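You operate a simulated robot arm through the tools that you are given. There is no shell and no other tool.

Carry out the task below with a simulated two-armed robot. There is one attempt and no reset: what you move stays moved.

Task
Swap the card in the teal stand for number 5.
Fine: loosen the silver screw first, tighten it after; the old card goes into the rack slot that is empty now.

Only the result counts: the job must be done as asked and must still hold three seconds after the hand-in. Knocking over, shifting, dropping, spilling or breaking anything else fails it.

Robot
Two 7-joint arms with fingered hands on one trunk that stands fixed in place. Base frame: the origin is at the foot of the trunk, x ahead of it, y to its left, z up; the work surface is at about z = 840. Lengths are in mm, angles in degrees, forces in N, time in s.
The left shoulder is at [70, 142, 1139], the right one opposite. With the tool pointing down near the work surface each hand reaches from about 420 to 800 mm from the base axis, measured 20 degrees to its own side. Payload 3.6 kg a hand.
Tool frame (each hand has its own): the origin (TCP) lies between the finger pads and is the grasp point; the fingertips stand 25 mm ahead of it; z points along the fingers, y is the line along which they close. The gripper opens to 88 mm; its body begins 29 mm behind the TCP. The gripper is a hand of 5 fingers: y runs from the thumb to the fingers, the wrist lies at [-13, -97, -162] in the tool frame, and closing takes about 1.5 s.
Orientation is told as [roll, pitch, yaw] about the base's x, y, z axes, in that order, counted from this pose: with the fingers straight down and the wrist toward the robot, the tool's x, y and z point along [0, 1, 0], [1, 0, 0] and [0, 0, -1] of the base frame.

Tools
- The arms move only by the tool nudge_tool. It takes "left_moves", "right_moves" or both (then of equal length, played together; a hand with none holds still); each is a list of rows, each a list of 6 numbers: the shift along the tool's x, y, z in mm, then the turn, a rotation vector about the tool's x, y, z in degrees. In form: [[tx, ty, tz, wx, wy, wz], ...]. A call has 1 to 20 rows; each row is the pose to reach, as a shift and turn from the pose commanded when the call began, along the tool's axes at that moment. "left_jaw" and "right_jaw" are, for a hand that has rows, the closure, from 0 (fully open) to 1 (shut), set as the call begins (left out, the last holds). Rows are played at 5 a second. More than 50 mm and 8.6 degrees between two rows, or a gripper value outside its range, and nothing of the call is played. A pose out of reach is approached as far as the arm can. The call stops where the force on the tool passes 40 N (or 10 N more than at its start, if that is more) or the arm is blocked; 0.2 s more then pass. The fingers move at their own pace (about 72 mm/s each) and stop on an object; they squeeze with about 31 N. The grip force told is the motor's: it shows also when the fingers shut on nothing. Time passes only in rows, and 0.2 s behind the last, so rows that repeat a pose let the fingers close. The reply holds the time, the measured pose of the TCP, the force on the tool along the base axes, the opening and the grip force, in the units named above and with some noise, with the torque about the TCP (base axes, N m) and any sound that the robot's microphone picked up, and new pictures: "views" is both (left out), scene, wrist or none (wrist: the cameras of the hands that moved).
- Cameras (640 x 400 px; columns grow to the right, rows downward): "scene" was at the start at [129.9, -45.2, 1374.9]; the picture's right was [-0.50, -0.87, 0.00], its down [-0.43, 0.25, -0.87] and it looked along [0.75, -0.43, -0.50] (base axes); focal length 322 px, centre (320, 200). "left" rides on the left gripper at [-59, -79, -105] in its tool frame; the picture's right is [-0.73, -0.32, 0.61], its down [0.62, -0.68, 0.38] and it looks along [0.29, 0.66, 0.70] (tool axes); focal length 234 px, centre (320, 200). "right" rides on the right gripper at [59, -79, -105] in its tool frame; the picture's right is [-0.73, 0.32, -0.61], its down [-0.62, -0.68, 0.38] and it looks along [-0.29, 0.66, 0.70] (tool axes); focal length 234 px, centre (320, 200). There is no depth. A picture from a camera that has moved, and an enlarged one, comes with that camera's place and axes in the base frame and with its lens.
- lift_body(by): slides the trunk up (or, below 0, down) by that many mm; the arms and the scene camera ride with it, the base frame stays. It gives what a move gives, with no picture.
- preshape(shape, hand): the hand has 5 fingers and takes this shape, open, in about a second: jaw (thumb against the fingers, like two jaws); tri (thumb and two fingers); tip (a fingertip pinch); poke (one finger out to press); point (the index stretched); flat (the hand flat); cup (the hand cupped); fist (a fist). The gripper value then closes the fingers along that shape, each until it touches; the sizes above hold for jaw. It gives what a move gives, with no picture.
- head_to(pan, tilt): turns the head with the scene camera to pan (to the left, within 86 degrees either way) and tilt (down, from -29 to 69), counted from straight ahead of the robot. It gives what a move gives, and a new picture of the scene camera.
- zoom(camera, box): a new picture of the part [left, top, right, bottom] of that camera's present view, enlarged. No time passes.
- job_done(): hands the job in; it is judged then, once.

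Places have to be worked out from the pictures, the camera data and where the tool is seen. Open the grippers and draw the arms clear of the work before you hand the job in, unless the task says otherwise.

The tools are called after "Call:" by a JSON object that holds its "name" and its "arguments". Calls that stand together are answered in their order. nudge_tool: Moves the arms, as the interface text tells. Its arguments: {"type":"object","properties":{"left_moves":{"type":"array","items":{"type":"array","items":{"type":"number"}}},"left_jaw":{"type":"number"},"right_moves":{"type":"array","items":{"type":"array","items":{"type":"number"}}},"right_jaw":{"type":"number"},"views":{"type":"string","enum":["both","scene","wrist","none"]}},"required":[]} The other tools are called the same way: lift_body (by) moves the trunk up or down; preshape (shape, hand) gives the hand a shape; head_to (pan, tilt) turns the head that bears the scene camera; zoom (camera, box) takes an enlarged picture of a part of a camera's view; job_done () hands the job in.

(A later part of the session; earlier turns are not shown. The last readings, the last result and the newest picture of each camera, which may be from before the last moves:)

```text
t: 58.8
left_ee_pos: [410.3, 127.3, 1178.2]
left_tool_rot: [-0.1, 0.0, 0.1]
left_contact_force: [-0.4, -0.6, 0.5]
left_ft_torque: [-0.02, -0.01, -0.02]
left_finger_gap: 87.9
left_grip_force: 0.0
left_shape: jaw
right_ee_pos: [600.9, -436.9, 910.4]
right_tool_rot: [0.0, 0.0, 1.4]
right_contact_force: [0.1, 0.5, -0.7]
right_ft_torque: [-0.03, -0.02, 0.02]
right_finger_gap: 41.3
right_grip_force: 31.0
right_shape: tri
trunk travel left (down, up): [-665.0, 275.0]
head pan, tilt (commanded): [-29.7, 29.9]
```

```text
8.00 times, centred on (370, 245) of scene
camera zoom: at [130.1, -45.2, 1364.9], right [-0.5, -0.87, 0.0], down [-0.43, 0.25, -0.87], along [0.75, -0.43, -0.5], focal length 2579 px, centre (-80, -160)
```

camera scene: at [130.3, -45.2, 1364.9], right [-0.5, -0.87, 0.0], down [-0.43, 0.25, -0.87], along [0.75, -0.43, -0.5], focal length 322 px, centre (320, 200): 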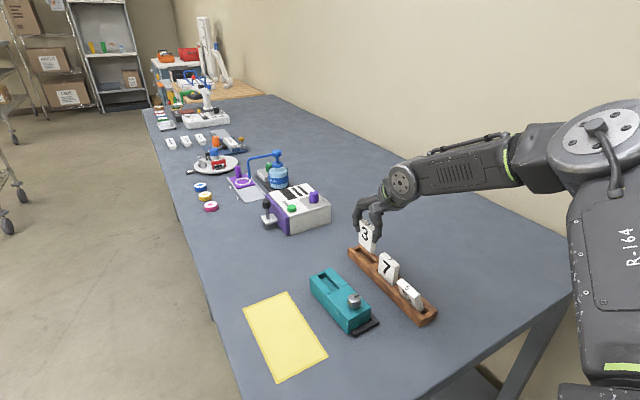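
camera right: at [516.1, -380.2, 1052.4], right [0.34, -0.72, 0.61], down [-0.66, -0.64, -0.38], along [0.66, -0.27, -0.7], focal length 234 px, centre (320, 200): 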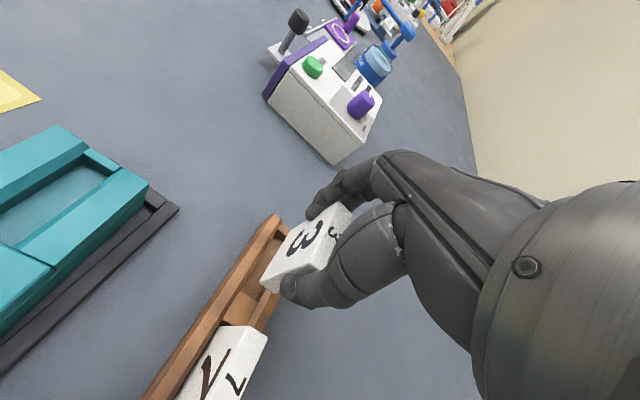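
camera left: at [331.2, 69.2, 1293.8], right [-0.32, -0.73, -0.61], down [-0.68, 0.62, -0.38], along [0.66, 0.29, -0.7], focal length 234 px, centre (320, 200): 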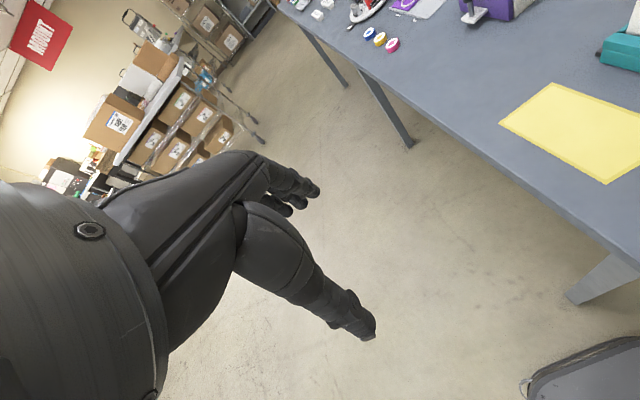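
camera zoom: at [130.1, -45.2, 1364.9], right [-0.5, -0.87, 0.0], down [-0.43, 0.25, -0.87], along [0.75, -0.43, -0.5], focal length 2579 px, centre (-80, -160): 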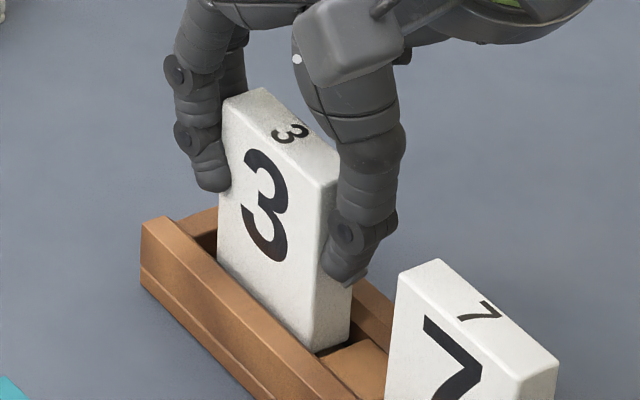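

No contact yet, and card 3 still stands roughly 6–7 mm above the seated card 7 level. I continue down in 1 mm steps.

Call:
{"name": "nudge_tool", "arguments": {"right_moves": [[0, 0, 1, 0, 0, 0], [0, 0, 2, 0, 0, 0], [0, 0, 3, 0, 0, 0], [0, 0, 4, 0, 0, 0], [0, 0, 5, 0, 0, 0], [0, 0, 5, 0, 0, 0]], "views": "none"}}

Call:
{"name": "zoom", "arguments": {"camera": "scene", "box": [345, 220, 395, 270]}}

Call:
{"name": "zoom", "arguments": {"camera": "right", "box": [230, 190, 330, 290]}}

```text
t: 60.1
left_ee_pos: [410.7, 127.1, 1177.4]
left_tool_rot: [-0.1, 0.1, 0.0]
left_contact_force: [0.6, 0.3, 0.0]
left_ft_torque: [0.0, 0.0, -0.03]
left_finger_gap: 87.6
left_grip_force: 0.1
left_shape: jaw
right_ee_pos: [601.5, -438.5, 907.7]
right_tool_rot: [0.0, 0.0, 1.5]
right_contact_force: [-0.2, 0.2, -1.1]
right_ft_torque: [0.01, -0.03, 0.03]
right_finger_gap: 41.2
right_grip_force: 31.2
right_shape: tri
trunk travel left (down, up): [-665.0, 275.0]
head pan, tilt (commanded): [-29.7, 29.9]
```

```text
8.00 times, centred on (370, 245) of scene
camera zoom: at [130.1, -45.1, 1364.9], right [-0.5, -0.87, 0.0], down [-0.43, 0.25, -0.87], along [0.75, -0.43, -0.5], focal length 2579 px, centre (-80, -160)
```

zoom: 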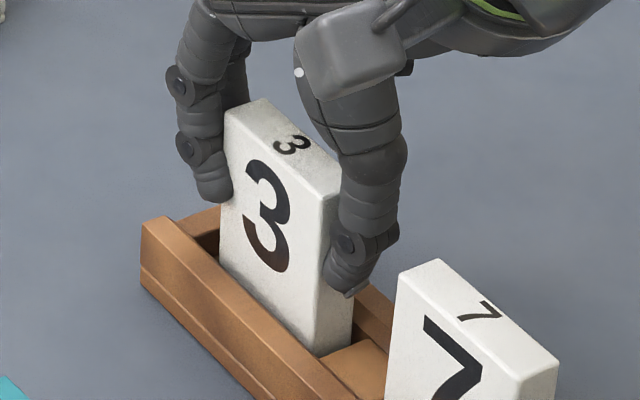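

```text
4.00 times, centred on (280, 240) of right
camera zoom: at [518.9, -381.7, 1011.7], right [0.34, -0.72, 0.61], down [-0.67, -0.64, -0.38], along [0.66, -0.27, -0.7], focal length 937 px, centre (480, 40)
```

zoom: 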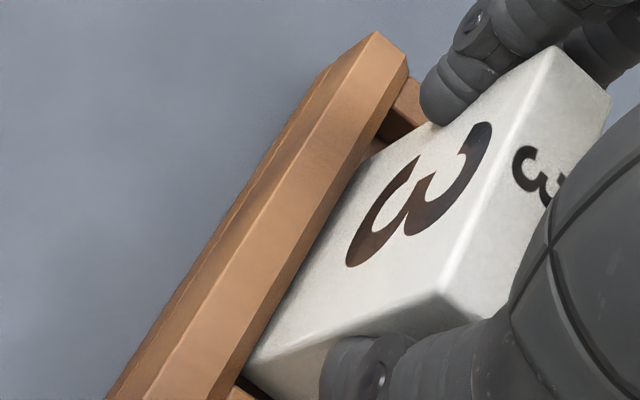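

Still free; by the image about 2–4 mm remain. I continue in small steps until contact shows.

Call:
{"name": "nudge_tool", "arguments": {"right_moves": [[0, 0, 0.7, 0, 0, 0], [0, 0, 1.4, 0, 0, 0], [0, 0, 2.1, 0, 0, 0], [0, 0, 2.8, 0, 0, 0], [0, 0, 3.5, 0, 0, 0]], "views": "none"}}

Call:
{"name": "zoom", "arguments": {"camera": "scene", "box": [345, 220, 395, 270]}}

```text
t: 61.4
left_ee_pos: [409.6, 127.2, 1177.3]
left_tool_rot: [0.0, -0.1, 0.0]
left_contact_force: [0.0, 0.4, 0.3]
left_ft_torque: [0.0, -0.03, 0.0]
left_finger_gap: 87.7
left_grip_force: 0.1
left_shape: jaw
right_ee_pos: [600.9, -437.2, 903.8]
right_tool_rot: [0.0, 0.0, 1.3]
right_contact_force: [0.8, -0.5, 0.3]
right_ft_torque: [0.02, -0.01, 0.03]
right_finger_gap: 41.4
right_grip_force: 31.1
right_shape: tri
trunk travel left (down, up): [-665.0, 275.0]
head pan, tilt (commanded): [-29.7, 29.9]
```

```text
8.00 times, centred on (370, 245) of scene
camera zoom: at [130.1, -45.2, 1364.9], right [-0.5, -0.87, 0.0], down [-0.43, 0.25, -0.87], along [0.75, -0.43, -0.5], focal length 2579 px, centre (-80, -160)
```

zoom: 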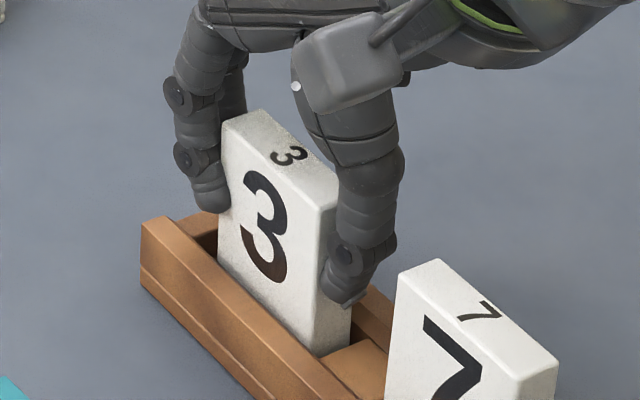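

Card 3's top is now nearly level with card 7's line but there's still no contact force. I go down up to 3 mm more to find the floor.

Call:
{"name": "nudge_tool", "arguments": {"right_moves": [[0, 0, 0.6, 0, 0, 0], [0, 0, 1.2, 0, 0, 0], [0, 0, 1.8, 0, 0, 0], [0, 0, 2.4, 0, 0, 0], [0, 0, 3.0, 0, 0, 0]], "views": "none"}}

Call:
{"name": "zoom", "arguments": {"camera": "scene", "box": [345, 220, 395, 270]}}

Call:
{"name": "zoom", "arguments": {"camera": "right", "box": [200, 190, 340, 330]}}

```text
t: 62.5
left_ee_pos: [409.1, 128.0, 1178.2]
left_tool_rot: [-0.2, -0.1, 0.0]
left_contact_force: [0.2, -0.4, 0.4]
left_ft_torque: [-0.01, -0.01, 0.03]
left_finger_gap: 87.9
left_grip_force: 0.1
left_shape: jaw
right_ee_pos: [600.5, -437.4, 901.7]
right_tool_rot: [-0.1, -0.1, 1.5]
right_contact_force: [-3.1, 0.3, 8.4]
right_ft_torque: [-0.05, 0.0, 0.04]
right_finger_gap: 38.8
right_grip_force: 31.0
right_shape: tri
trunk travel left (down, up): [-665.0, 275.0]
head pan, tilt (commanded): [-29.7, 29.9]
```

```text
8.00 times, centred on (370, 245) of scene
camera zoom: at [128.1, -44.1, 1365.2], right [-0.5, -0.87, 0.0], down [-0.43, 0.25, -0.87], along [0.75, -0.43, -0.5], focal length 2579 px, centre (-80, -160)
```

zoom: 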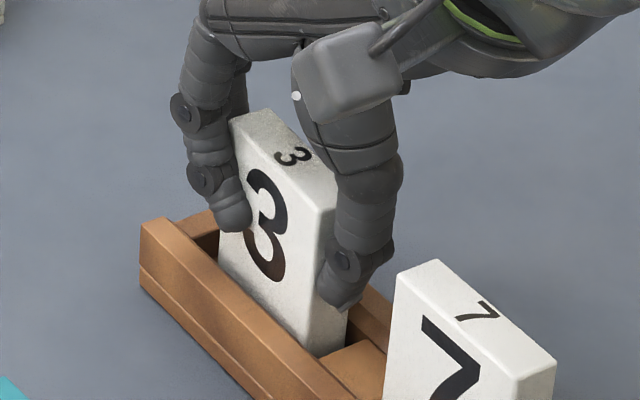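

```text
2.86 times, centred on (270, 260) of right
camera zoom: at [517.8, -381.1, 1006.0], right [0.34, -0.72, 0.61], down [-0.66, -0.64, -0.38], along [0.67, -0.27, -0.69], focal length 669 px, centre (463, 29)
```

zoom: 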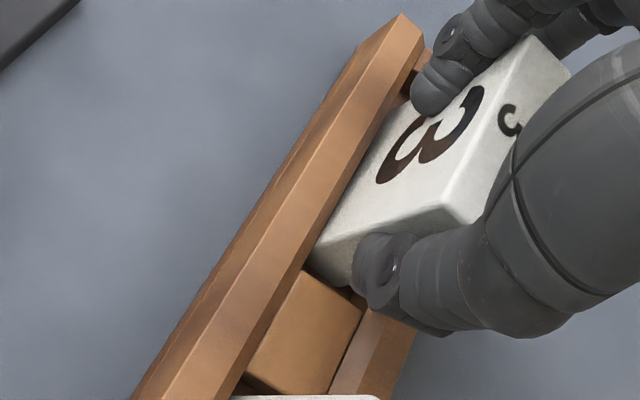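

The card has touched the slot floor (8 N up, fingers beginning to slide). I relax 1 mm, open just enough to clear the card edges without touching card 7, and look before lifting.

Call:
{"name": "nudge_tool", "arguments": {"right_moves": [[0, 0, -1.0, 0, 0, 0], [0, 0, -1.0, 0, 0, 0], [0, 0, -1.0, 0, 0, 0], [0, 0, -1.0, 0, 0, 0]], "right_jaw": 0.4, "views": "none"}}

Call:
{"name": "zoom", "arguments": {"camera": "scene", "box": [345, 220, 395, 270]}}

Call:
{"name": "zoom", "arguments": {"camera": "right", "box": [200, 190, 340, 330]}}

```text
t: 63.5
left_ee_pos: [409.4, 127.9, 1178.0]
left_tool_rot: [0.1, 0.0, 0.0]
left_contact_force: [0.6, -0.5, 0.4]
left_ft_torque: [0.01, -0.03, -0.02]
left_finger_gap: 87.7
left_grip_force: 0.1
left_shape: jaw
right_ee_pos: [601.2, -438.0, 901.5]
right_tool_rot: [0.1, 0.0, 1.5]
right_contact_force: [1.1, -0.1, -0.9]
right_ft_torque: [0.01, -0.03, 0.05]
right_finger_gap: 52.5
right_grip_force: 0.0
right_shape: tri
trunk travel left (down, up): [-665.0, 275.0]
head pan, tilt (commanded): [-29.7, 29.9]
```

```text
8.00 times, centred on (370, 245) of scene
camera zoom: at [130.2, -45.2, 1364.8], right [-0.5, -0.87, 0.0], down [-0.43, 0.25, -0.87], along [0.75, -0.43, -0.5], focal length 2579 px, centre (-80, -160)
```

zoom: 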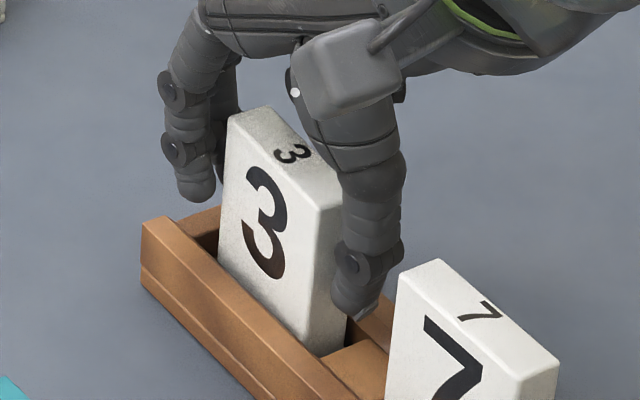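

```text
2.86 times, centred on (270, 260) of right
camera zoom: at [519.2, -381.2, 1006.0], right [0.34, -0.72, 0.61], down [-0.66, -0.64, -0.38], along [0.66, -0.27, -0.7], focal length 669 px, centre (463, 29)
```

zoom: 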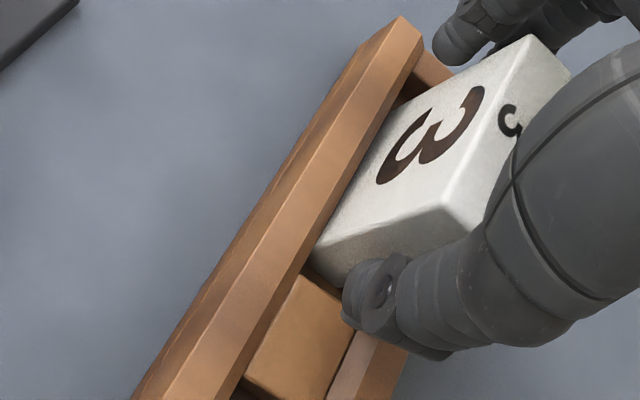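

Card 3 stands in the slot with the fingers clear of both edges. I lift straight up slowly.

Call:
{"name": "nudge_tool", "arguments": {"right_moves": [[0, 0, -6, 0, 0, 0], [0, 0, -14, 0, 0, 0], [0, 0, -24, 0, 0, 0], [0, 0, -36, 0, 0, 0], [0, 0, -50, 0, 0, 0], [0, 0, -70, 0, 0, 0], [0, 0, -90, 0, 0, 0], [0, 0, -110, 0, 0, 0]], "views": "both"}}

Call:
{"name": "zoom", "arguments": {"camera": "scene", "box": [340, 220, 450, 330]}}

```text
t: 65.3
left_ee_pos: [409.7, 127.6, 1176.5]
left_tool_rot: [0.0, 0.0, 0.0]
left_contact_force: [-0.6, 1.0, 0.8]
left_ft_torque: [0.03, 0.02, -0.01]
left_finger_gap: 87.6
left_grip_force: 0.0
left_shape: jaw
right_ee_pos: [600.2, -437.4, 1011.7]
right_tool_rot: [0.0, 0.1, 1.6]
right_contact_force: [-0.6, -0.9, 0.7]
right_ft_torque: [0.0, 0.02, -0.01]
right_finger_gap: 52.7
right_grip_force: 0.1
right_shape: tri
trunk travel left (down, up): [-665.0, 275.0]
head pan, tilt (commanded): [-29.7, 29.9]
camera scene: at [129.7, -44.8, 1364.9], right [-0.5, -0.87, 0.0], down [-0.43, 0.25, -0.87], along [0.75, -0.43, -0.5], focal length 322 px, centre (320, 200)
camera right: at [518.2, -381.4, 1115.2], right [0.34, -0.72, 0.61], down [-0.66, -0.64, -0.38], along [0.66, -0.27, -0.7], focal length 234 px, centre (320, 200)
```

scene: 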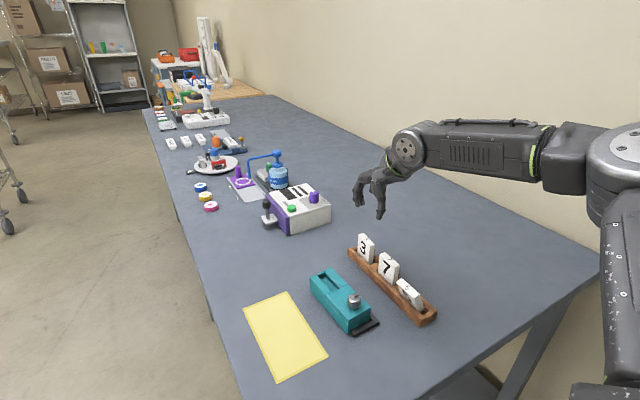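
right: 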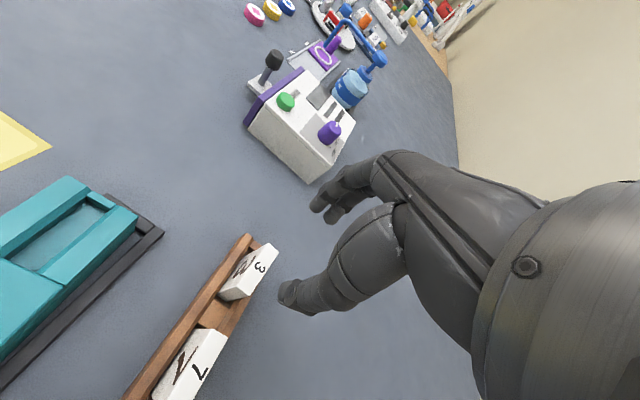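

```text
3.64 times, centred on (395, 275) of scene
camera zoom: at [129.7, -44.8, 1364.9], right [-0.5, -0.87, 0.0], down [-0.43, 0.25, -0.87], along [0.75, -0.43, -0.5], focal length 1172 px, centre (47, -73)
```

zoom: 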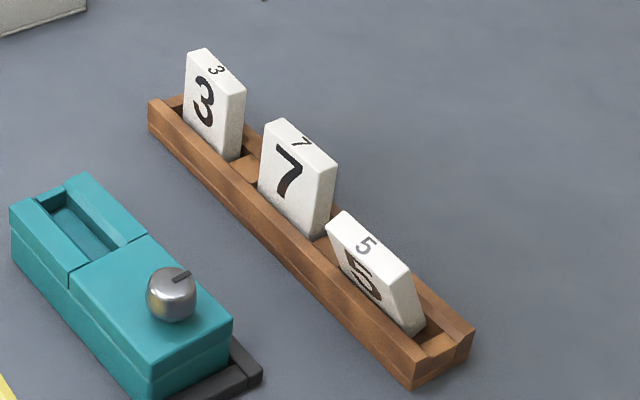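

Card 3 is properly seated in the formerly empty slot. Now I measure the leaning card 5 carefully from the scene view before approaching it.

Call:
{"name": "zoom", "arguments": {"camera": "scene", "box": [385, 270, 445, 330]}}

Call:
{"name": "zoom", "arguments": {"camera": "scene", "box": [300, 260, 390, 340]}}

```text
6.67 times, centred on (415, 300) of scene
camera zoom: at [129.7, -44.8, 1364.9], right [-0.5, -0.87, 0.0], down [-0.43, 0.25, -0.87], along [0.75, -0.43, -0.5], focal length 2150 px, centre (-313, -467)
```

zoom: 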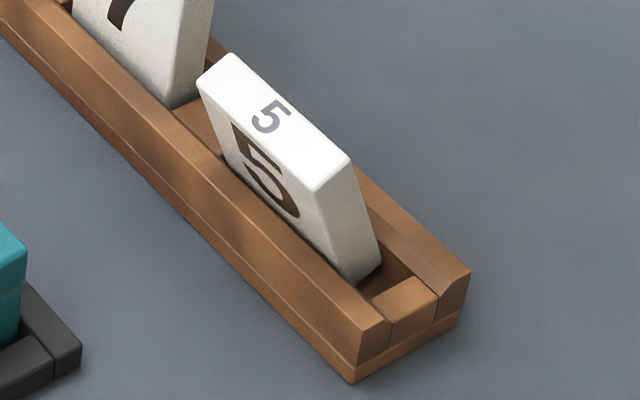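

```text
5.00 times, centred on (345, 300) of scene
camera zoom: at [129.7, -44.8, 1364.9], right [-0.5, -0.87, 0.0], down [-0.43, 0.25, -0.87], along [0.75, -0.43, -0.5], focal length 1612 px, centre (195, -300)
```

zoom: 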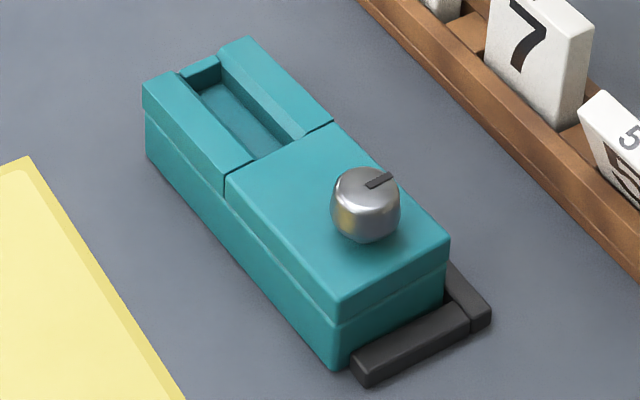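

Card 5 leans about 24 degrees toward +y with its top centre near (442.5,-422.4,905), nearly against its +x divider. I'll tilt the hand by the same 24 degrees and grip its edges high up; first I move over it at a safe height.

Call:
{"name": "nudge_tool", "arguments": {"right_moves": [[5, -18, 0, 0, -2, 0], [10, -37, 0, 0, -4, 0], [16, -57, 0, 0, -7, 0], [22, -77, 0, 0, -10, 0], [28, -97, 4, 0, -13, 0], [34, -117, 10, 0, -16, 0], [40, -137, 16, 0, -19, 0], [44, -152, 22, 0, -22, 0], [46.5, -159.2, 27, 0, -24, 0], [46.5, -159.2, 27, 0, -24, 0]], "right_jaw": 0.38, "views": "both"}}

Call:
{"name": "zoom", "arguments": {"camera": "scene", "box": [360, 210, 450, 330]}}

Call:
{"name": "zoom", "arguments": {"camera": "right", "box": [200, 180, 360, 340]}}

```text
t: 67.5
left_ee_pos: [410.1, 128.4, 1177.9]
left_tool_rot: [0.1, 0.0, 0.0]
left_contact_force: [0.3, 0.1, -0.9]
left_ft_torque: [-0.02, 0.01, 0.01]
left_finger_gap: 87.9
left_grip_force: 0.0
left_shape: jaw
right_ee_pos: [441.8, -397.4, 985.2]
right_tool_rot: [-23.9, 0.1, 1.5]
right_contact_force: [-0.7, -0.9, 0.3]
right_ft_torque: [-0.01, -0.05, 0.02]
right_finger_gap: 54.2
right_grip_force: 0.1
right_shape: tri
trunk travel left (down, up): [-665.0, 275.0]
head pan, tilt (commanded): [-29.7, 29.9]
camera scene: at [129.9, -45.2, 1364.9], right [-0.5, -0.87, 0.0], down [-0.43, 0.25, -0.87], along [0.75, -0.43, -0.5], focal length 322 px, centre (320, 200)
camera right: at [358.3, -302.8, 1056.7], right [0.33, -0.41, 0.85], down [-0.66, -0.74, -0.1], along [0.67, -0.53, -0.52], focal length 234 px, centre (320, 200)
```

scene: 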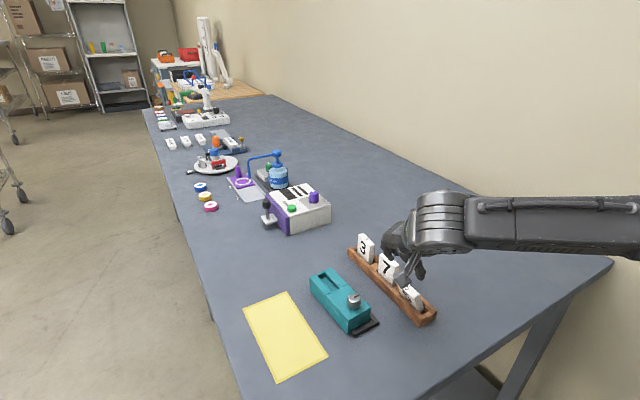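
right: 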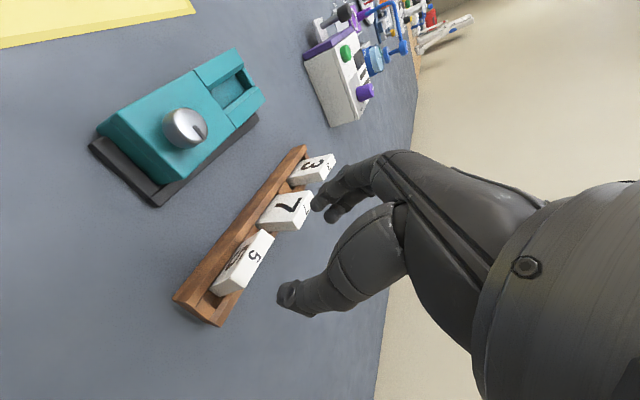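

```text
3.33 times, centred on (405, 270) of scene
camera zoom: at [129.9, -45.2, 1364.9], right [-0.5, -0.87, 0.0], down [-0.43, 0.25, -0.87], along [0.75, -0.43, -0.5], focal length 1075 px, centre (37, -33)
```

zoom: 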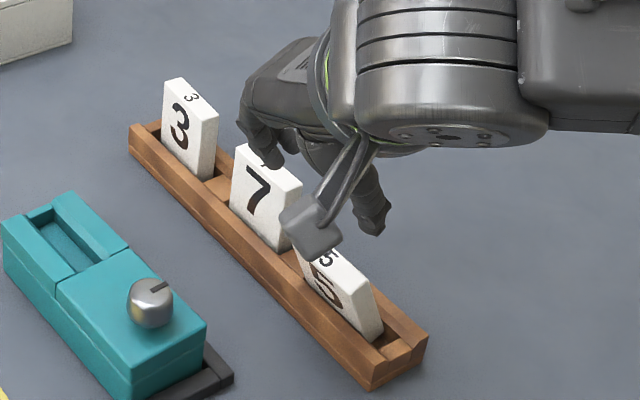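

```text
2.50 times, centred on (280, 260) of right
camera zoom: at [358.3, -302.8, 1056.7], right [0.33, -0.41, 0.85], down [-0.66, -0.74, -0.1], along [0.67, -0.53, -0.52], focal length 585 px, centre (420, 50)
```

zoom: 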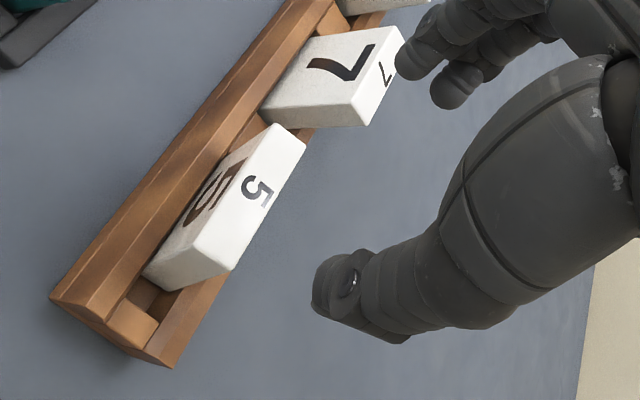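

The hand is tilted over card 5 and needs about 10 mm along its own x to line up with the card plane. I shift and advance along the tilted axis until the tips are just short of the card's top, then recheck.

Call:
{"name": "nudge_tool", "arguments": {"right_moves": [[5, 0, 5, 0, 0, 0], [10, 0, 12, 0, 0, 0], [10, 0, 24, 0, 0, 0], [10, 0, 36, 0, 0, 0], [10, 0, 48, 0, 0, 0], [10, 0, 48, 0, 0, 0]], "views": "wrist"}}

Call:
{"name": "zoom", "arguments": {"camera": "scene", "box": [370, 240, 440, 330]}}

Call:
{"name": "zoom", "arguments": {"camera": "right", "box": [220, 160, 360, 300]}}

```text
t: 69.0
left_ee_pos: [409.6, 127.9, 1178.0]
left_tool_rot: [-0.1, 0.1, 0.0]
left_contact_force: [0.0, -0.2, 0.8]
left_ft_torque: [0.03, -0.03, -0.01]
left_finger_gap: 87.7
left_grip_force: 0.1
left_shape: jaw
right_ee_pos: [440.3, -406.9, 936.5]
right_tool_rot: [-24.1, 0.0, 1.4]
right_contact_force: [0.3, -0.2, 0.6]
right_ft_torque: [-0.01, 0.04, 0.0]
right_finger_gap: 54.4
right_grip_force: 0.0
right_shape: tri
trunk travel left (down, up): [-665.0, 275.0]
head pan, tilt (commanded): [-29.7, 29.9]
camera right: at [357.5, -312.3, 1008.0], right [0.33, -0.41, 0.85], down [-0.66, -0.74, -0.1], along [0.67, -0.53, -0.52], focal length 234 px, centre (320, 200)
```

right: 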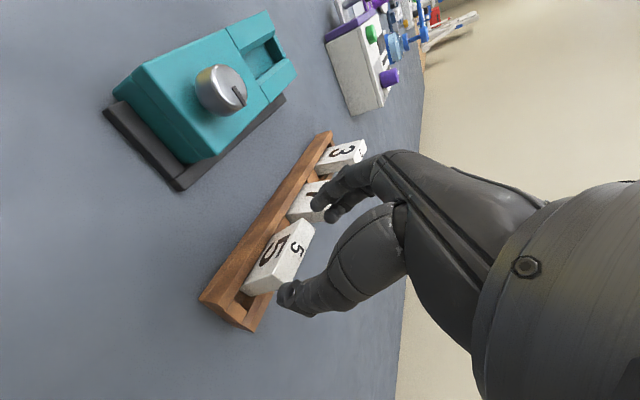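

```text
4.44 times, centred on (405, 285) of scene
camera zoom: at [129.9, -45.0, 1364.9], right [-0.5, -0.87, 0.0], down [-0.43, 0.25, -0.87], along [0.75, -0.43, -0.5], focal length 1433 px, centre (-58, -178)
```

zoom: 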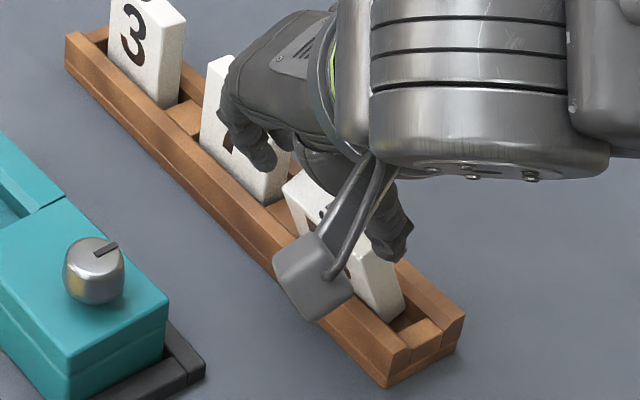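

```text
2.86 times, centred on (290, 230) of right
camera zoom: at [357.5, -312.3, 1008.0], right [0.33, -0.41, 0.85], down [-0.66, -0.74, -0.1], along [0.67, -0.53, -0.52], focal length 669 px, centre (406, 114)
```

zoom: 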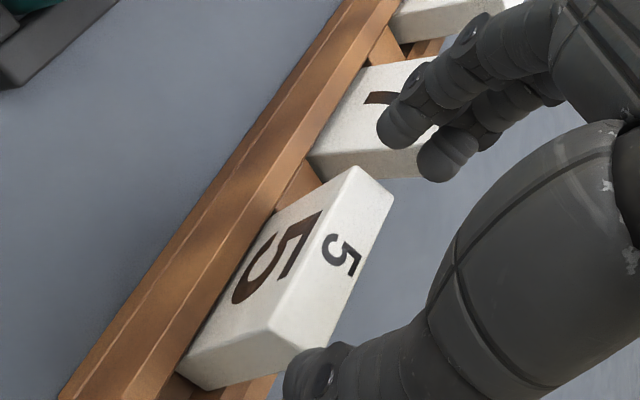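

Hand tilt and card plane agree well, and the card lies within about 1–3 mm of centre. I advance 20 mm along the tool axis in small steps, watching for any contact with card 7.

Call:
{"name": "nudge_tool", "arguments": {"right_moves": [[0, 1, 4, 0, 0, 0], [0, 1, 8, 0, 0, 0], [0, 1, 12, 0, 0, 0], [0, 1, 16, 0, 0, 0], [0, 1, 20, 0, 0, 0], [0, 1, 20, 0, 0, 0]], "views": "none"}}

Call:
{"name": "zoom", "arguments": {"camera": "scene", "box": [370, 240, 440, 330]}}

Call:
{"name": "zoom", "arguments": {"camera": "right", "box": [240, 160, 360, 280]}}

```text
t: 70.3
left_ee_pos: [409.0, 126.8, 1176.8]
left_tool_rot: [0.0, 0.0, 0.0]
left_contact_force: [0.5, -0.4, 0.4]
left_ft_torque: [0.01, 0.01, 0.03]
left_finger_gap: 87.6
left_grip_force: 0.1
left_shape: jaw
right_ee_pos: [440.2, -413.9, 917.6]
right_tool_rot: [-23.9, -0.1, 1.6]
right_contact_force: [0.1, -0.1, -0.2]
right_ft_torque: [-0.01, 0.0, 0.0]
right_finger_gap: 54.1
right_grip_force: 0.1
right_shape: tri
trunk travel left (down, up): [-665.0, 275.0]
head pan, tilt (commanded): [-29.7, 29.9]
```

```text
4.44 times, centred on (405, 285) of scene
camera zoom: at [129.9, -45.0, 1364.9], right [-0.5, -0.87, 0.0], down [-0.43, 0.25, -0.87], along [0.75, -0.43, -0.5], focal length 1433 px, centre (-58, -178)
```

zoom: 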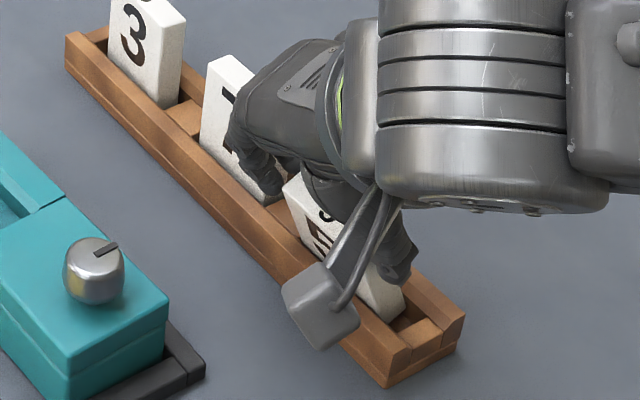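

```text
3.33 times, centred on (300, 220) of right
camera zoom: at [358.1, -319.5, 989.9], right [0.33, -0.41, 0.85], down [-0.66, -0.74, -0.1], along [0.67, -0.53, -0.52], focal length 781 px, centre (387, 133)
```

zoom: 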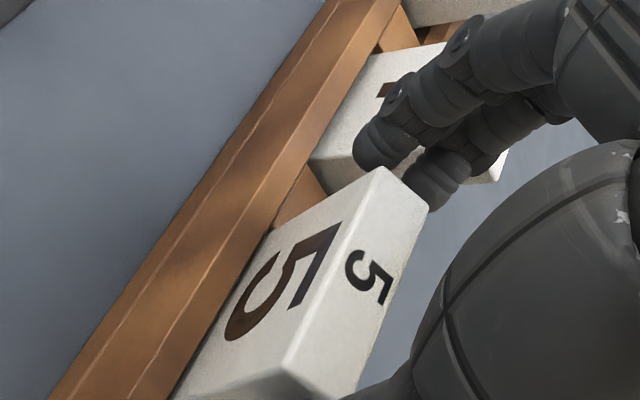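

No contact; fingertips are between card 5 and card 7. I go 8 mm further and then close gently.

Call:
{"name": "nudge_tool", "arguments": {"right_moves": [[0, 0, 2, 0, 0, 0], [0, 0, 4, 0, 0, 0], [0, 0, 6, 0, 0, 0], [0, 0, 8, 0, 0, 0], [0, 0, 8, 0, 0, 0]], "views": "none"}}

Call:
{"name": "zoom", "arguments": {"camera": "scene", "box": [370, 240, 440, 330]}}

Call:
{"name": "zoom", "arguments": {"camera": "right", "box": [240, 160, 360, 280]}}

```text
t: 71.5
left_ee_pos: [410.6, 128.2, 1178.2]
left_tool_rot: [0.0, 0.1, 0.0]
left_contact_force: [0.6, -0.2, 0.2]
left_ft_torque: [-0.02, -0.01, 0.02]
left_finger_gap: 87.6
left_grip_force: 0.0
left_shape: jaw
right_ee_pos: [441.9, -418.6, 910.9]
right_tool_rot: [-23.9, 0.1, 1.5]
right_contact_force: [-0.6, 0.4, -0.2]
right_ft_torque: [0.01, -0.01, 0.01]
right_finger_gap: 54.3
right_grip_force: 0.0
right_shape: tri
trunk travel left (down, up): [-665.0, 275.0]
head pan, tilt (commanded): [-29.7, 29.9]
```

```text
4.44 times, centred on (405, 285) of scene
camera zoom: at [129.9, -45.2, 1364.9], right [-0.5, -0.87, 0.0], down [-0.43, 0.25, -0.87], along [0.75, -0.43, -0.5], focal length 1433 px, centre (-58, -178)
```

zoom: 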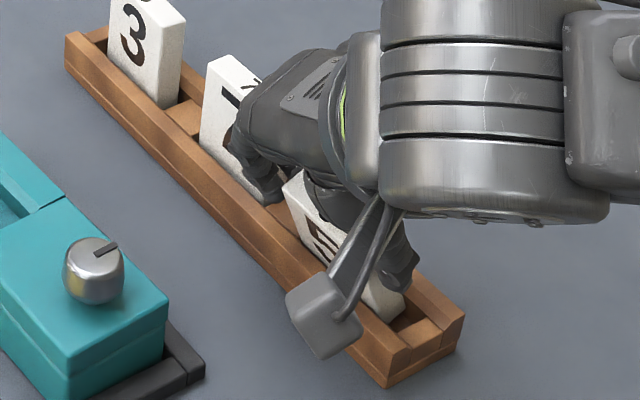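

```text
3.33 times, centred on (300, 220) of right
camera zoom: at [359.2, -323.4, 982.3], right [0.33, -0.41, 0.85], down [-0.66, -0.74, -0.1], along [0.67, -0.53, -0.52], focal length 781 px, centre (387, 133)
```

zoom: 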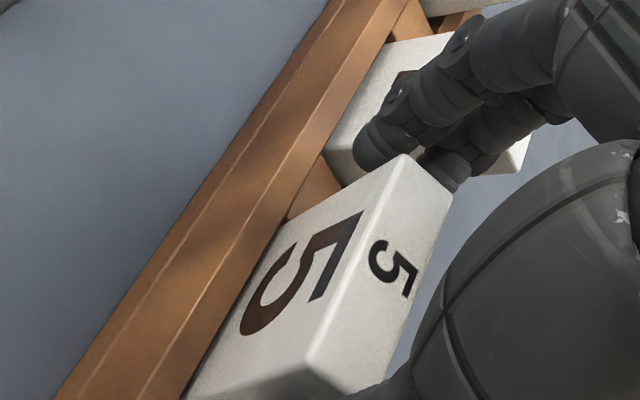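

The card is centred across the fingers (x about 0, far edge at +26). I close on it.

Call:
{"name": "nudge_tool", "arguments": {"right_moves": [[0, 0, 0, 0, 0, 0], [0, 0, 0, 0, 0, 0], [0, 0, 0, 0, 0, 0], [0, 0, 0, 0, 0, 0], [0, 0, 0, 0, 0, 0]], "right_jaw": 1.0, "views": "none"}}

Call:
{"name": "zoom", "arguments": {"camera": "scene", "box": [370, 240, 440, 330]}}

Call:
{"name": "zoom", "arguments": {"camera": "right", "box": [240, 160, 360, 280]}}

```text
t: 72.8
left_ee_pos: [409.5, 127.5, 1178.2]
left_tool_rot: [-0.1, 0.0, 0.0]
left_contact_force: [0.1, -0.4, 0.2]
left_ft_torque: [-0.01, -0.05, -0.01]
left_finger_gap: 87.6
left_grip_force: 0.1
left_shape: jaw
right_ee_pos: [442.0, -418.3, 911.4]
right_tool_rot: [-24.1, 0.0, 1.6]
right_contact_force: [1.5, -2.3, 1.6]
right_ft_torque: [-0.06, -0.07, -0.15]
right_finger_gap: 42.6
right_grip_force: 31.4
right_shape: tri
trunk travel left (down, up): [-665.0, 275.0]
head pan, tilt (commanded): [-29.7, 29.9]
```

```text
4.44 times, centred on (405, 285) of scene
camera zoom: at [129.6, -45.4, 1364.9], right [-0.5, -0.87, 0.0], down [-0.43, 0.25, -0.87], along [0.75, -0.43, -0.5], focal length 1433 px, centre (-58, -178)
```

zoom: 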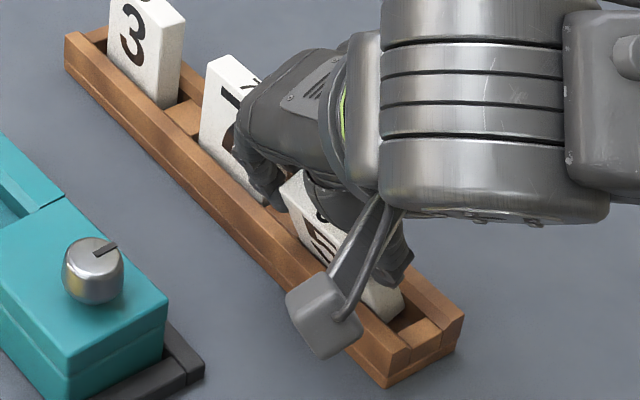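

```text
3.33 times, centred on (300, 220) of right
camera zoom: at [359.0, -323.5, 982.4], right [0.33, -0.41, 0.85], down [-0.66, -0.74, -0.1], along [0.67, -0.53, -0.52], focal length 781 px, centre (387, 133)
```

zoom: 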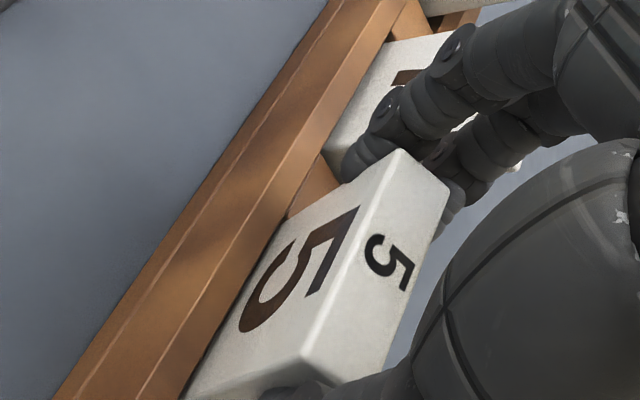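

Card 5 is gripped with little side load. I draw it out along its own tilted plane in small steps.

Call:
{"name": "nudge_tool", "arguments": {"right_moves": [[0, 0, -2, 0, 0, 0], [0, 0, -4, 0, 0, 0], [0, 0, -7, 0, 0, 0], [0, 0, -10, 0, 0, 0], [0, 0, -14, 0, 0, 0], [0, 0, -18, 0, 0, 0], [0, 0, -22, 0, 0, 0]], "views": "none"}}

Call:
{"name": "zoom", "arguments": {"camera": "scene", "box": [370, 240, 440, 330]}}

Call:
{"name": "zoom", "arguments": {"camera": "right", "box": [220, 160, 360, 300]}}

```text
t: 74.3
left_ee_pos: [409.4, 127.2, 1177.4]
left_tool_rot: [0.0, -0.1, 0.1]
left_contact_force: [-0.7, 0.5, 0.6]
left_ft_torque: [0.0, 0.0, -0.01]
left_finger_gap: 87.8
left_grip_force: 0.1
left_shape: jaw
right_ee_pos: [443.0, -410.2, 932.3]
right_tool_rot: [-24.0, -0.1, 1.5]
right_contact_force: [-0.5, -0.6, -0.2]
right_ft_torque: [0.0, -0.01, 0.01]
right_finger_gap: 37.1
right_grip_force: 31.8
right_shape: tri
trunk travel left (down, up): [-665.0, 275.0]
head pan, tilt (commanded): [-29.7, 29.9]
```

```text
4.44 times, centred on (405, 285) of scene
camera zoom: at [129.7, -45.2, 1364.9], right [-0.5, -0.87, 0.0], down [-0.43, 0.25, -0.87], along [0.75, -0.43, -0.5], focal length 1433 px, centre (-58, -178)
```

zoom: 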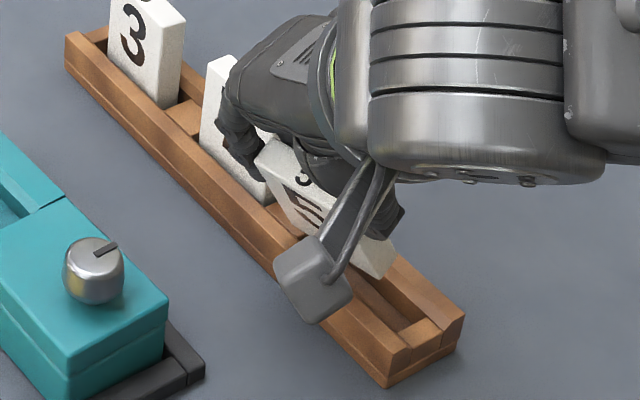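

```text
2.86 times, centred on (290, 230) of right
camera zoom: at [359.3, -315.1, 1003.1], right [0.33, -0.41, 0.85], down [-0.66, -0.74, -0.1], along [0.67, -0.53, -0.52], focal length 669 px, centre (406, 114)
```

zoom: 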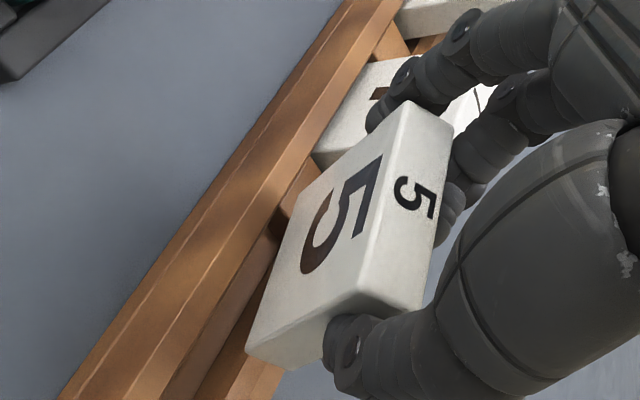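

The card came out of the slot but the reported gap dropped to 37 mm, so it has twisted a bit in the grip. I zoom in to see how it is held before moving further.

Call:
{"name": "zoom", "arguments": {"camera": "right", "box": [280, 170, 350, 240]}}

Call:
{"name": "zoom", "arguments": {"camera": "right", "box": [260, 230, 340, 310]}}

Call:
{"name": "zoom", "arguments": {"camera": "scene", "box": [380, 255, 430, 305]}}

```text
5.71 times, centred on (315, 205) of right
camera zoom: at [359.3, -315.1, 1003.1], right [0.33, -0.41, 0.85], down [-0.66, -0.74, -0.1], along [0.67, -0.53, -0.52], focal length 1338 px, centre (349, 171)
```

zoom: 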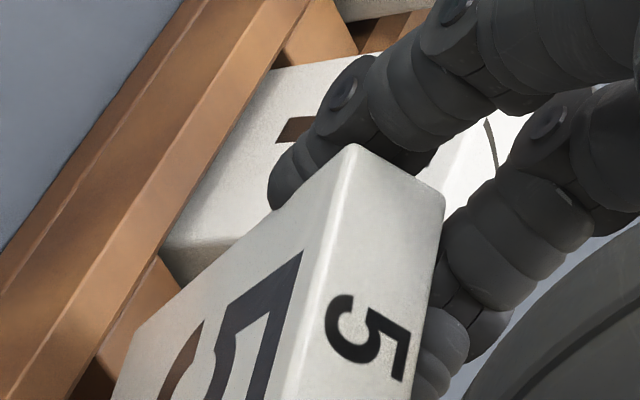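

```text
5.00 times, centred on (300, 270) of right
camera zoom: at [359.3, -315.1, 1003.1], right [0.33, -0.41, 0.85], down [-0.66, -0.74, -0.1], along [0.67, -0.53, -0.52], focal length 1171 px, centre (420, -150)
```

zoom: 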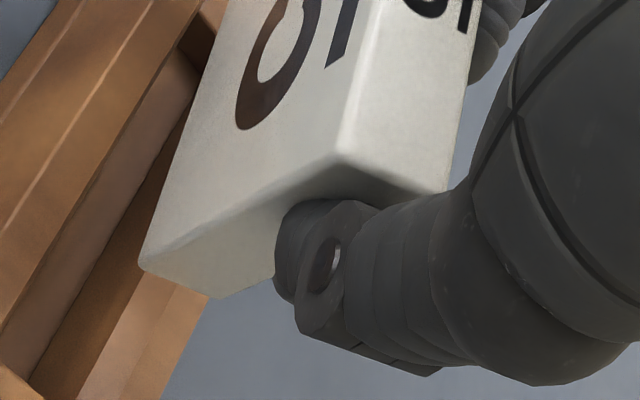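

```text
8.00 times, centred on (405, 280) of scene
camera zoom: at [129.7, -45.2, 1364.9], right [-0.5, -0.87, 0.0], down [-0.43, 0.25, -0.87], along [0.75, -0.43, -0.5], focal length 2579 px, centre (-360, -440)
```

zoom: 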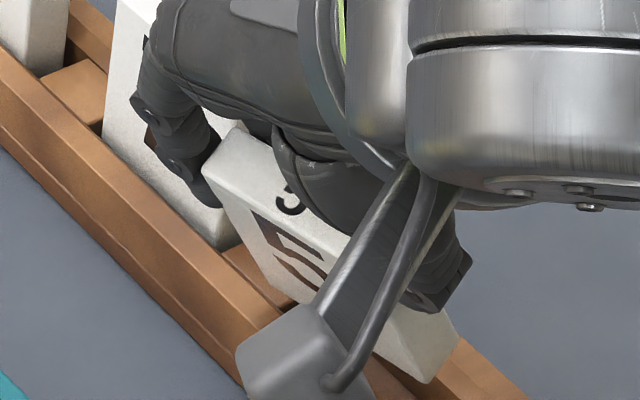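

The middle finger has wrapped onto the back face, giving a twisted grip (about 10 degrees). I hold still for a moment to see whether it drifts.

Call:
{"name": "nudge_tool", "arguments": {"right_moves": [[0, 0, 0, 0, 0, 0], [0, 0, 0, 0, 0, 0], [0, 0, 0, 0, 0, 0]], "views": "wrist"}}

Call:
{"name": "zoom", "arguments": {"camera": "right", "box": [220, 160, 360, 300]}}

```text
t: 75.2
left_ee_pos: [410.6, 127.0, 1177.9]
left_tool_rot: [0.0, 0.0, 0.0]
left_contact_force: [0.1, 0.1, 0.2]
left_ft_torque: [0.0, -0.02, 0.0]
left_finger_gap: 87.8
left_grip_force: 0.0
left_shape: jaw
right_ee_pos: [442.8, -410.3, 931.5]
right_tool_rot: [-24.0, -0.1, 1.5]
right_contact_force: [0.0, 0.1, 0.3]
right_ft_torque: [0.03, -0.02, 0.01]
right_finger_gap: 37.3
right_grip_force: 30.9
right_shape: tri
trunk travel left (down, up): [-665.0, 275.0]
head pan, tilt (commanded): [-29.7, 29.9]
camera right: at [359.5, -315.1, 1003.0], right [0.33, -0.41, 0.85], down [-0.66, -0.74, -0.1], along [0.67, -0.53, -0.52], focal length 234 px, centre (320, 200)
```

right: 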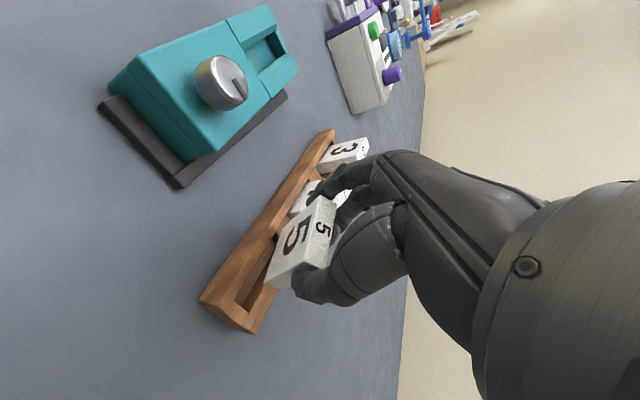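

```text
2.86 times, centred on (290, 230) of right
camera zoom: at [359.5, -315.1, 1003.0], right [0.33, -0.41, 0.85], down [-0.66, -0.74, -0.1], along [0.67, -0.53, -0.52], focal length 669 px, centre (406, 114)
```

zoom: 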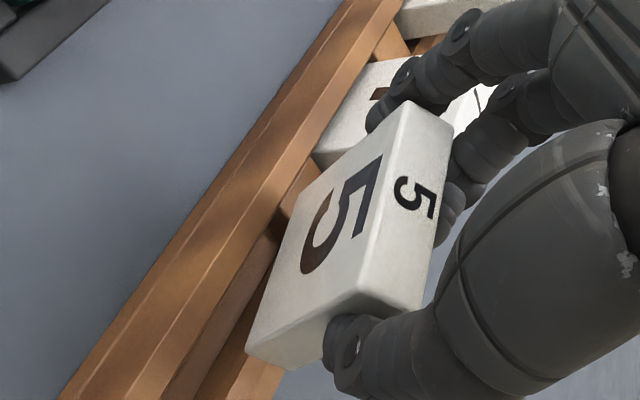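

The grip is static and holding (gap steady, image unchanged), so I continue: lift clear, then bring the hand upright at yaw -5 over the stand so the card's twist is compensated.

Call:
{"name": "nudge_tool", "arguments": {"right_moves": [[0, 0, -8, 0, 0, 0], [0, 0, -20, 0, 0, 0], [-8, 0, -38, 0, 0, 0], [-16, 0, -57, 0, 0, 0], [-25, 0, -76, 0, 0, 0], [-32.6, 0, -93, 0, 0, 0], [-23.4, 12.4, -97.1, 0.15, 2.66, 0.71], [-14.3, 24.8, -101.2, 0.3, 5.32, 1.42], [-5.1, 37.1, -105.3, 0.45, 7.99, 2.13], [4.0, 49.5, -109.4, 0.6, 10.65, 2.84], [13.2, 61.9, -113.4, 0.76, 13.3, 3.56], [22.3, 74.3, -117.5, 0.91, 15.97, 4.27], [31.5, 86.6, -121.6, 1.06, 18.6, 4.98], [40.6, 99.0, -125.7, 1.21, 21.3, 5.69], [49.8, 111.4, -129.8, 1.36, 23.96, 6.4], [49.8, 111.4, -129.8, 1.36, 23.96, 6.4]], "views": "both"}}

Call:
{"name": "zoom", "arguments": {"camera": "scene", "box": [310, 200, 410, 330]}}

Call:
{"name": "zoom", "arguments": {"camera": "right", "box": [200, 160, 360, 320]}}

```text
t: 78.5
left_ee_pos: [409.8, 128.0, 1177.8]
left_tool_rot: [0.0, 0.0, 0.0]
left_contact_force: [0.3, -1.0, 0.3]
left_ft_torque: [0.0, -0.01, -0.02]
left_finger_gap: 87.9
left_grip_force: 0.1
left_shape: jaw
right_ee_pos: [552.8, -308.5, 1031.4]
right_tool_rot: [0.1, 0.0, -5.0]
right_contact_force: [0.2, -0.9, -0.8]
right_ft_torque: [-0.01, 0.01, -0.01]
right_finger_gap: 36.9
right_grip_force: 31.3
right_shape: tri
trunk travel left (down, up): [-665.0, 275.0]
head pan, tilt (commanded): [-29.7, 29.9]
camera scene: at [129.7, -45.3, 1364.9], right [-0.5, -0.87, 0.0], down [-0.43, 0.25, -0.87], along [0.75, -0.43, -0.5], focal length 322 px, centre (320, 200)
camera right: at [476.9, -243.4, 1135.3], right [0.26, -0.75, 0.61], down [-0.73, -0.56, -0.38], along [0.63, -0.35, -0.7], focal length 234 px, centre (320, 200)
```

scene: 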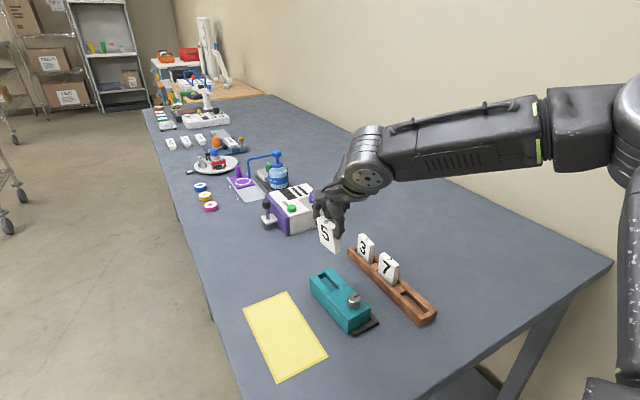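
right: 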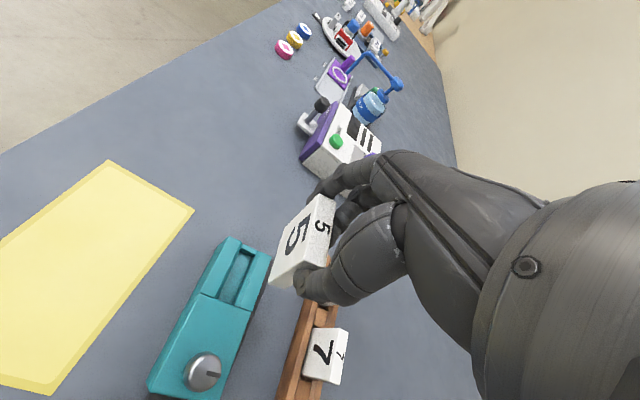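

```text
3.08 times, centred on (360, 265) of scene
camera zoom: at [129.7, -45.3, 1364.9], right [-0.5, -0.87, 0.0], down [-0.43, 0.25, -0.87], along [0.75, -0.43, -0.5], focal length 992 px, centre (197, 0)
```

zoom: 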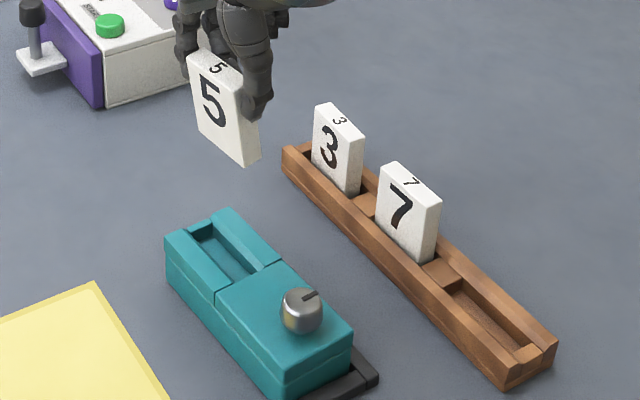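

```text
2.50 times, centred on (280, 240) of right
camera zoom: at [476.9, -243.4, 1135.3], right [0.26, -0.75, 0.61], down [-0.73, -0.56, -0.38], along [0.63, -0.35, -0.7], focal length 585 px, centre (420, 100)
```

zoom: 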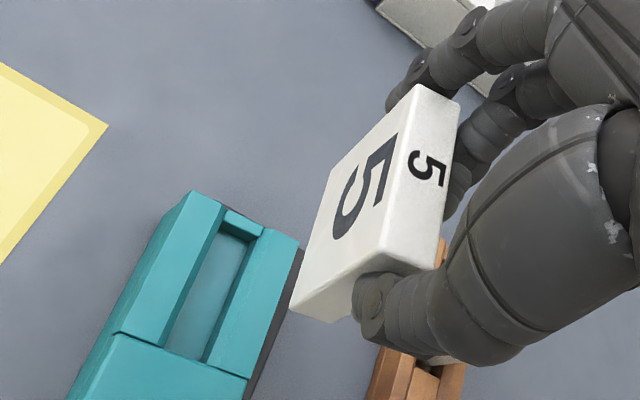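

Card 5 hangs in the grip above the stand. I zoom in to measure its tilt and yaw versus the slot.

Call:
{"name": "zoom", "arguments": {"camera": "scene", "box": [315, 205, 365, 255]}}

Call:
{"name": "zoom", "arguments": {"camera": "scene", "box": [305, 260, 365, 320]}}

Call:
{"name": "zoom", "arguments": {"camera": "right", "box": [260, 180, 350, 300]}}

```text
8.00 times, centred on (340, 230) of scene
camera zoom: at [129.7, -45.3, 1364.9], right [-0.5, -0.87, 0.0], down [-0.43, 0.25, -0.87], along [0.75, -0.43, -0.5], focal length 2579 px, centre (160, -40)
```

zoom: 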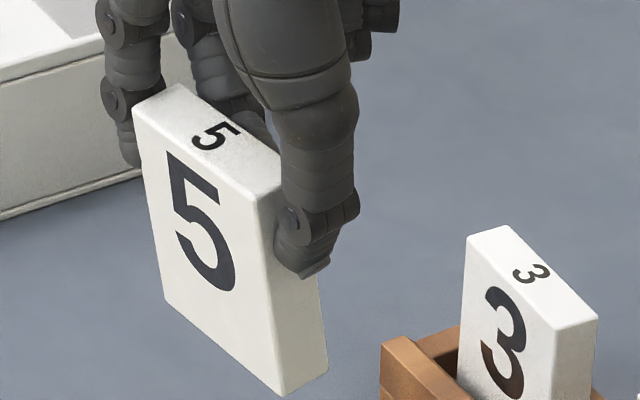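

```text
6.67 times, centred on (335, 290) of scene
camera zoom: at [129.7, -45.3, 1364.9], right [-0.5, -0.87, 0.0], down [-0.43, 0.25, -0.87], along [0.75, -0.43, -0.5], focal length 2150 px, centre (220, -400)
```

zoom: 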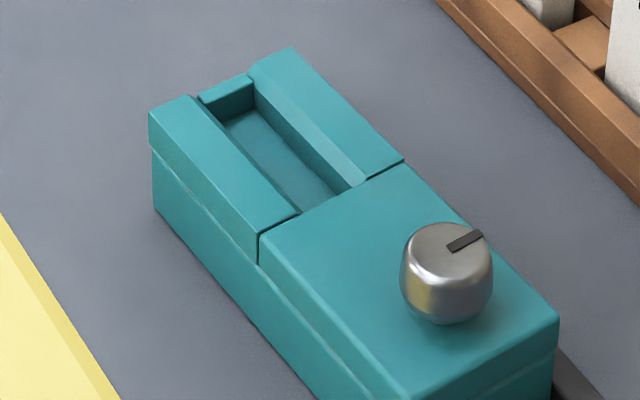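

```text
3.33 times, centred on (305, 240) of right
camera zoom: at [476.9, -243.4, 1135.3], right [0.26, -0.75, 0.61], down [-0.73, -0.56, -0.38], along [0.63, -0.35, -0.7], focal length 781 px, centre (370, 67)
```

zoom: 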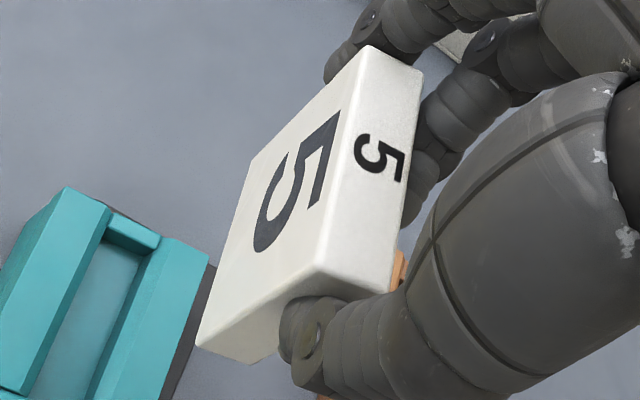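

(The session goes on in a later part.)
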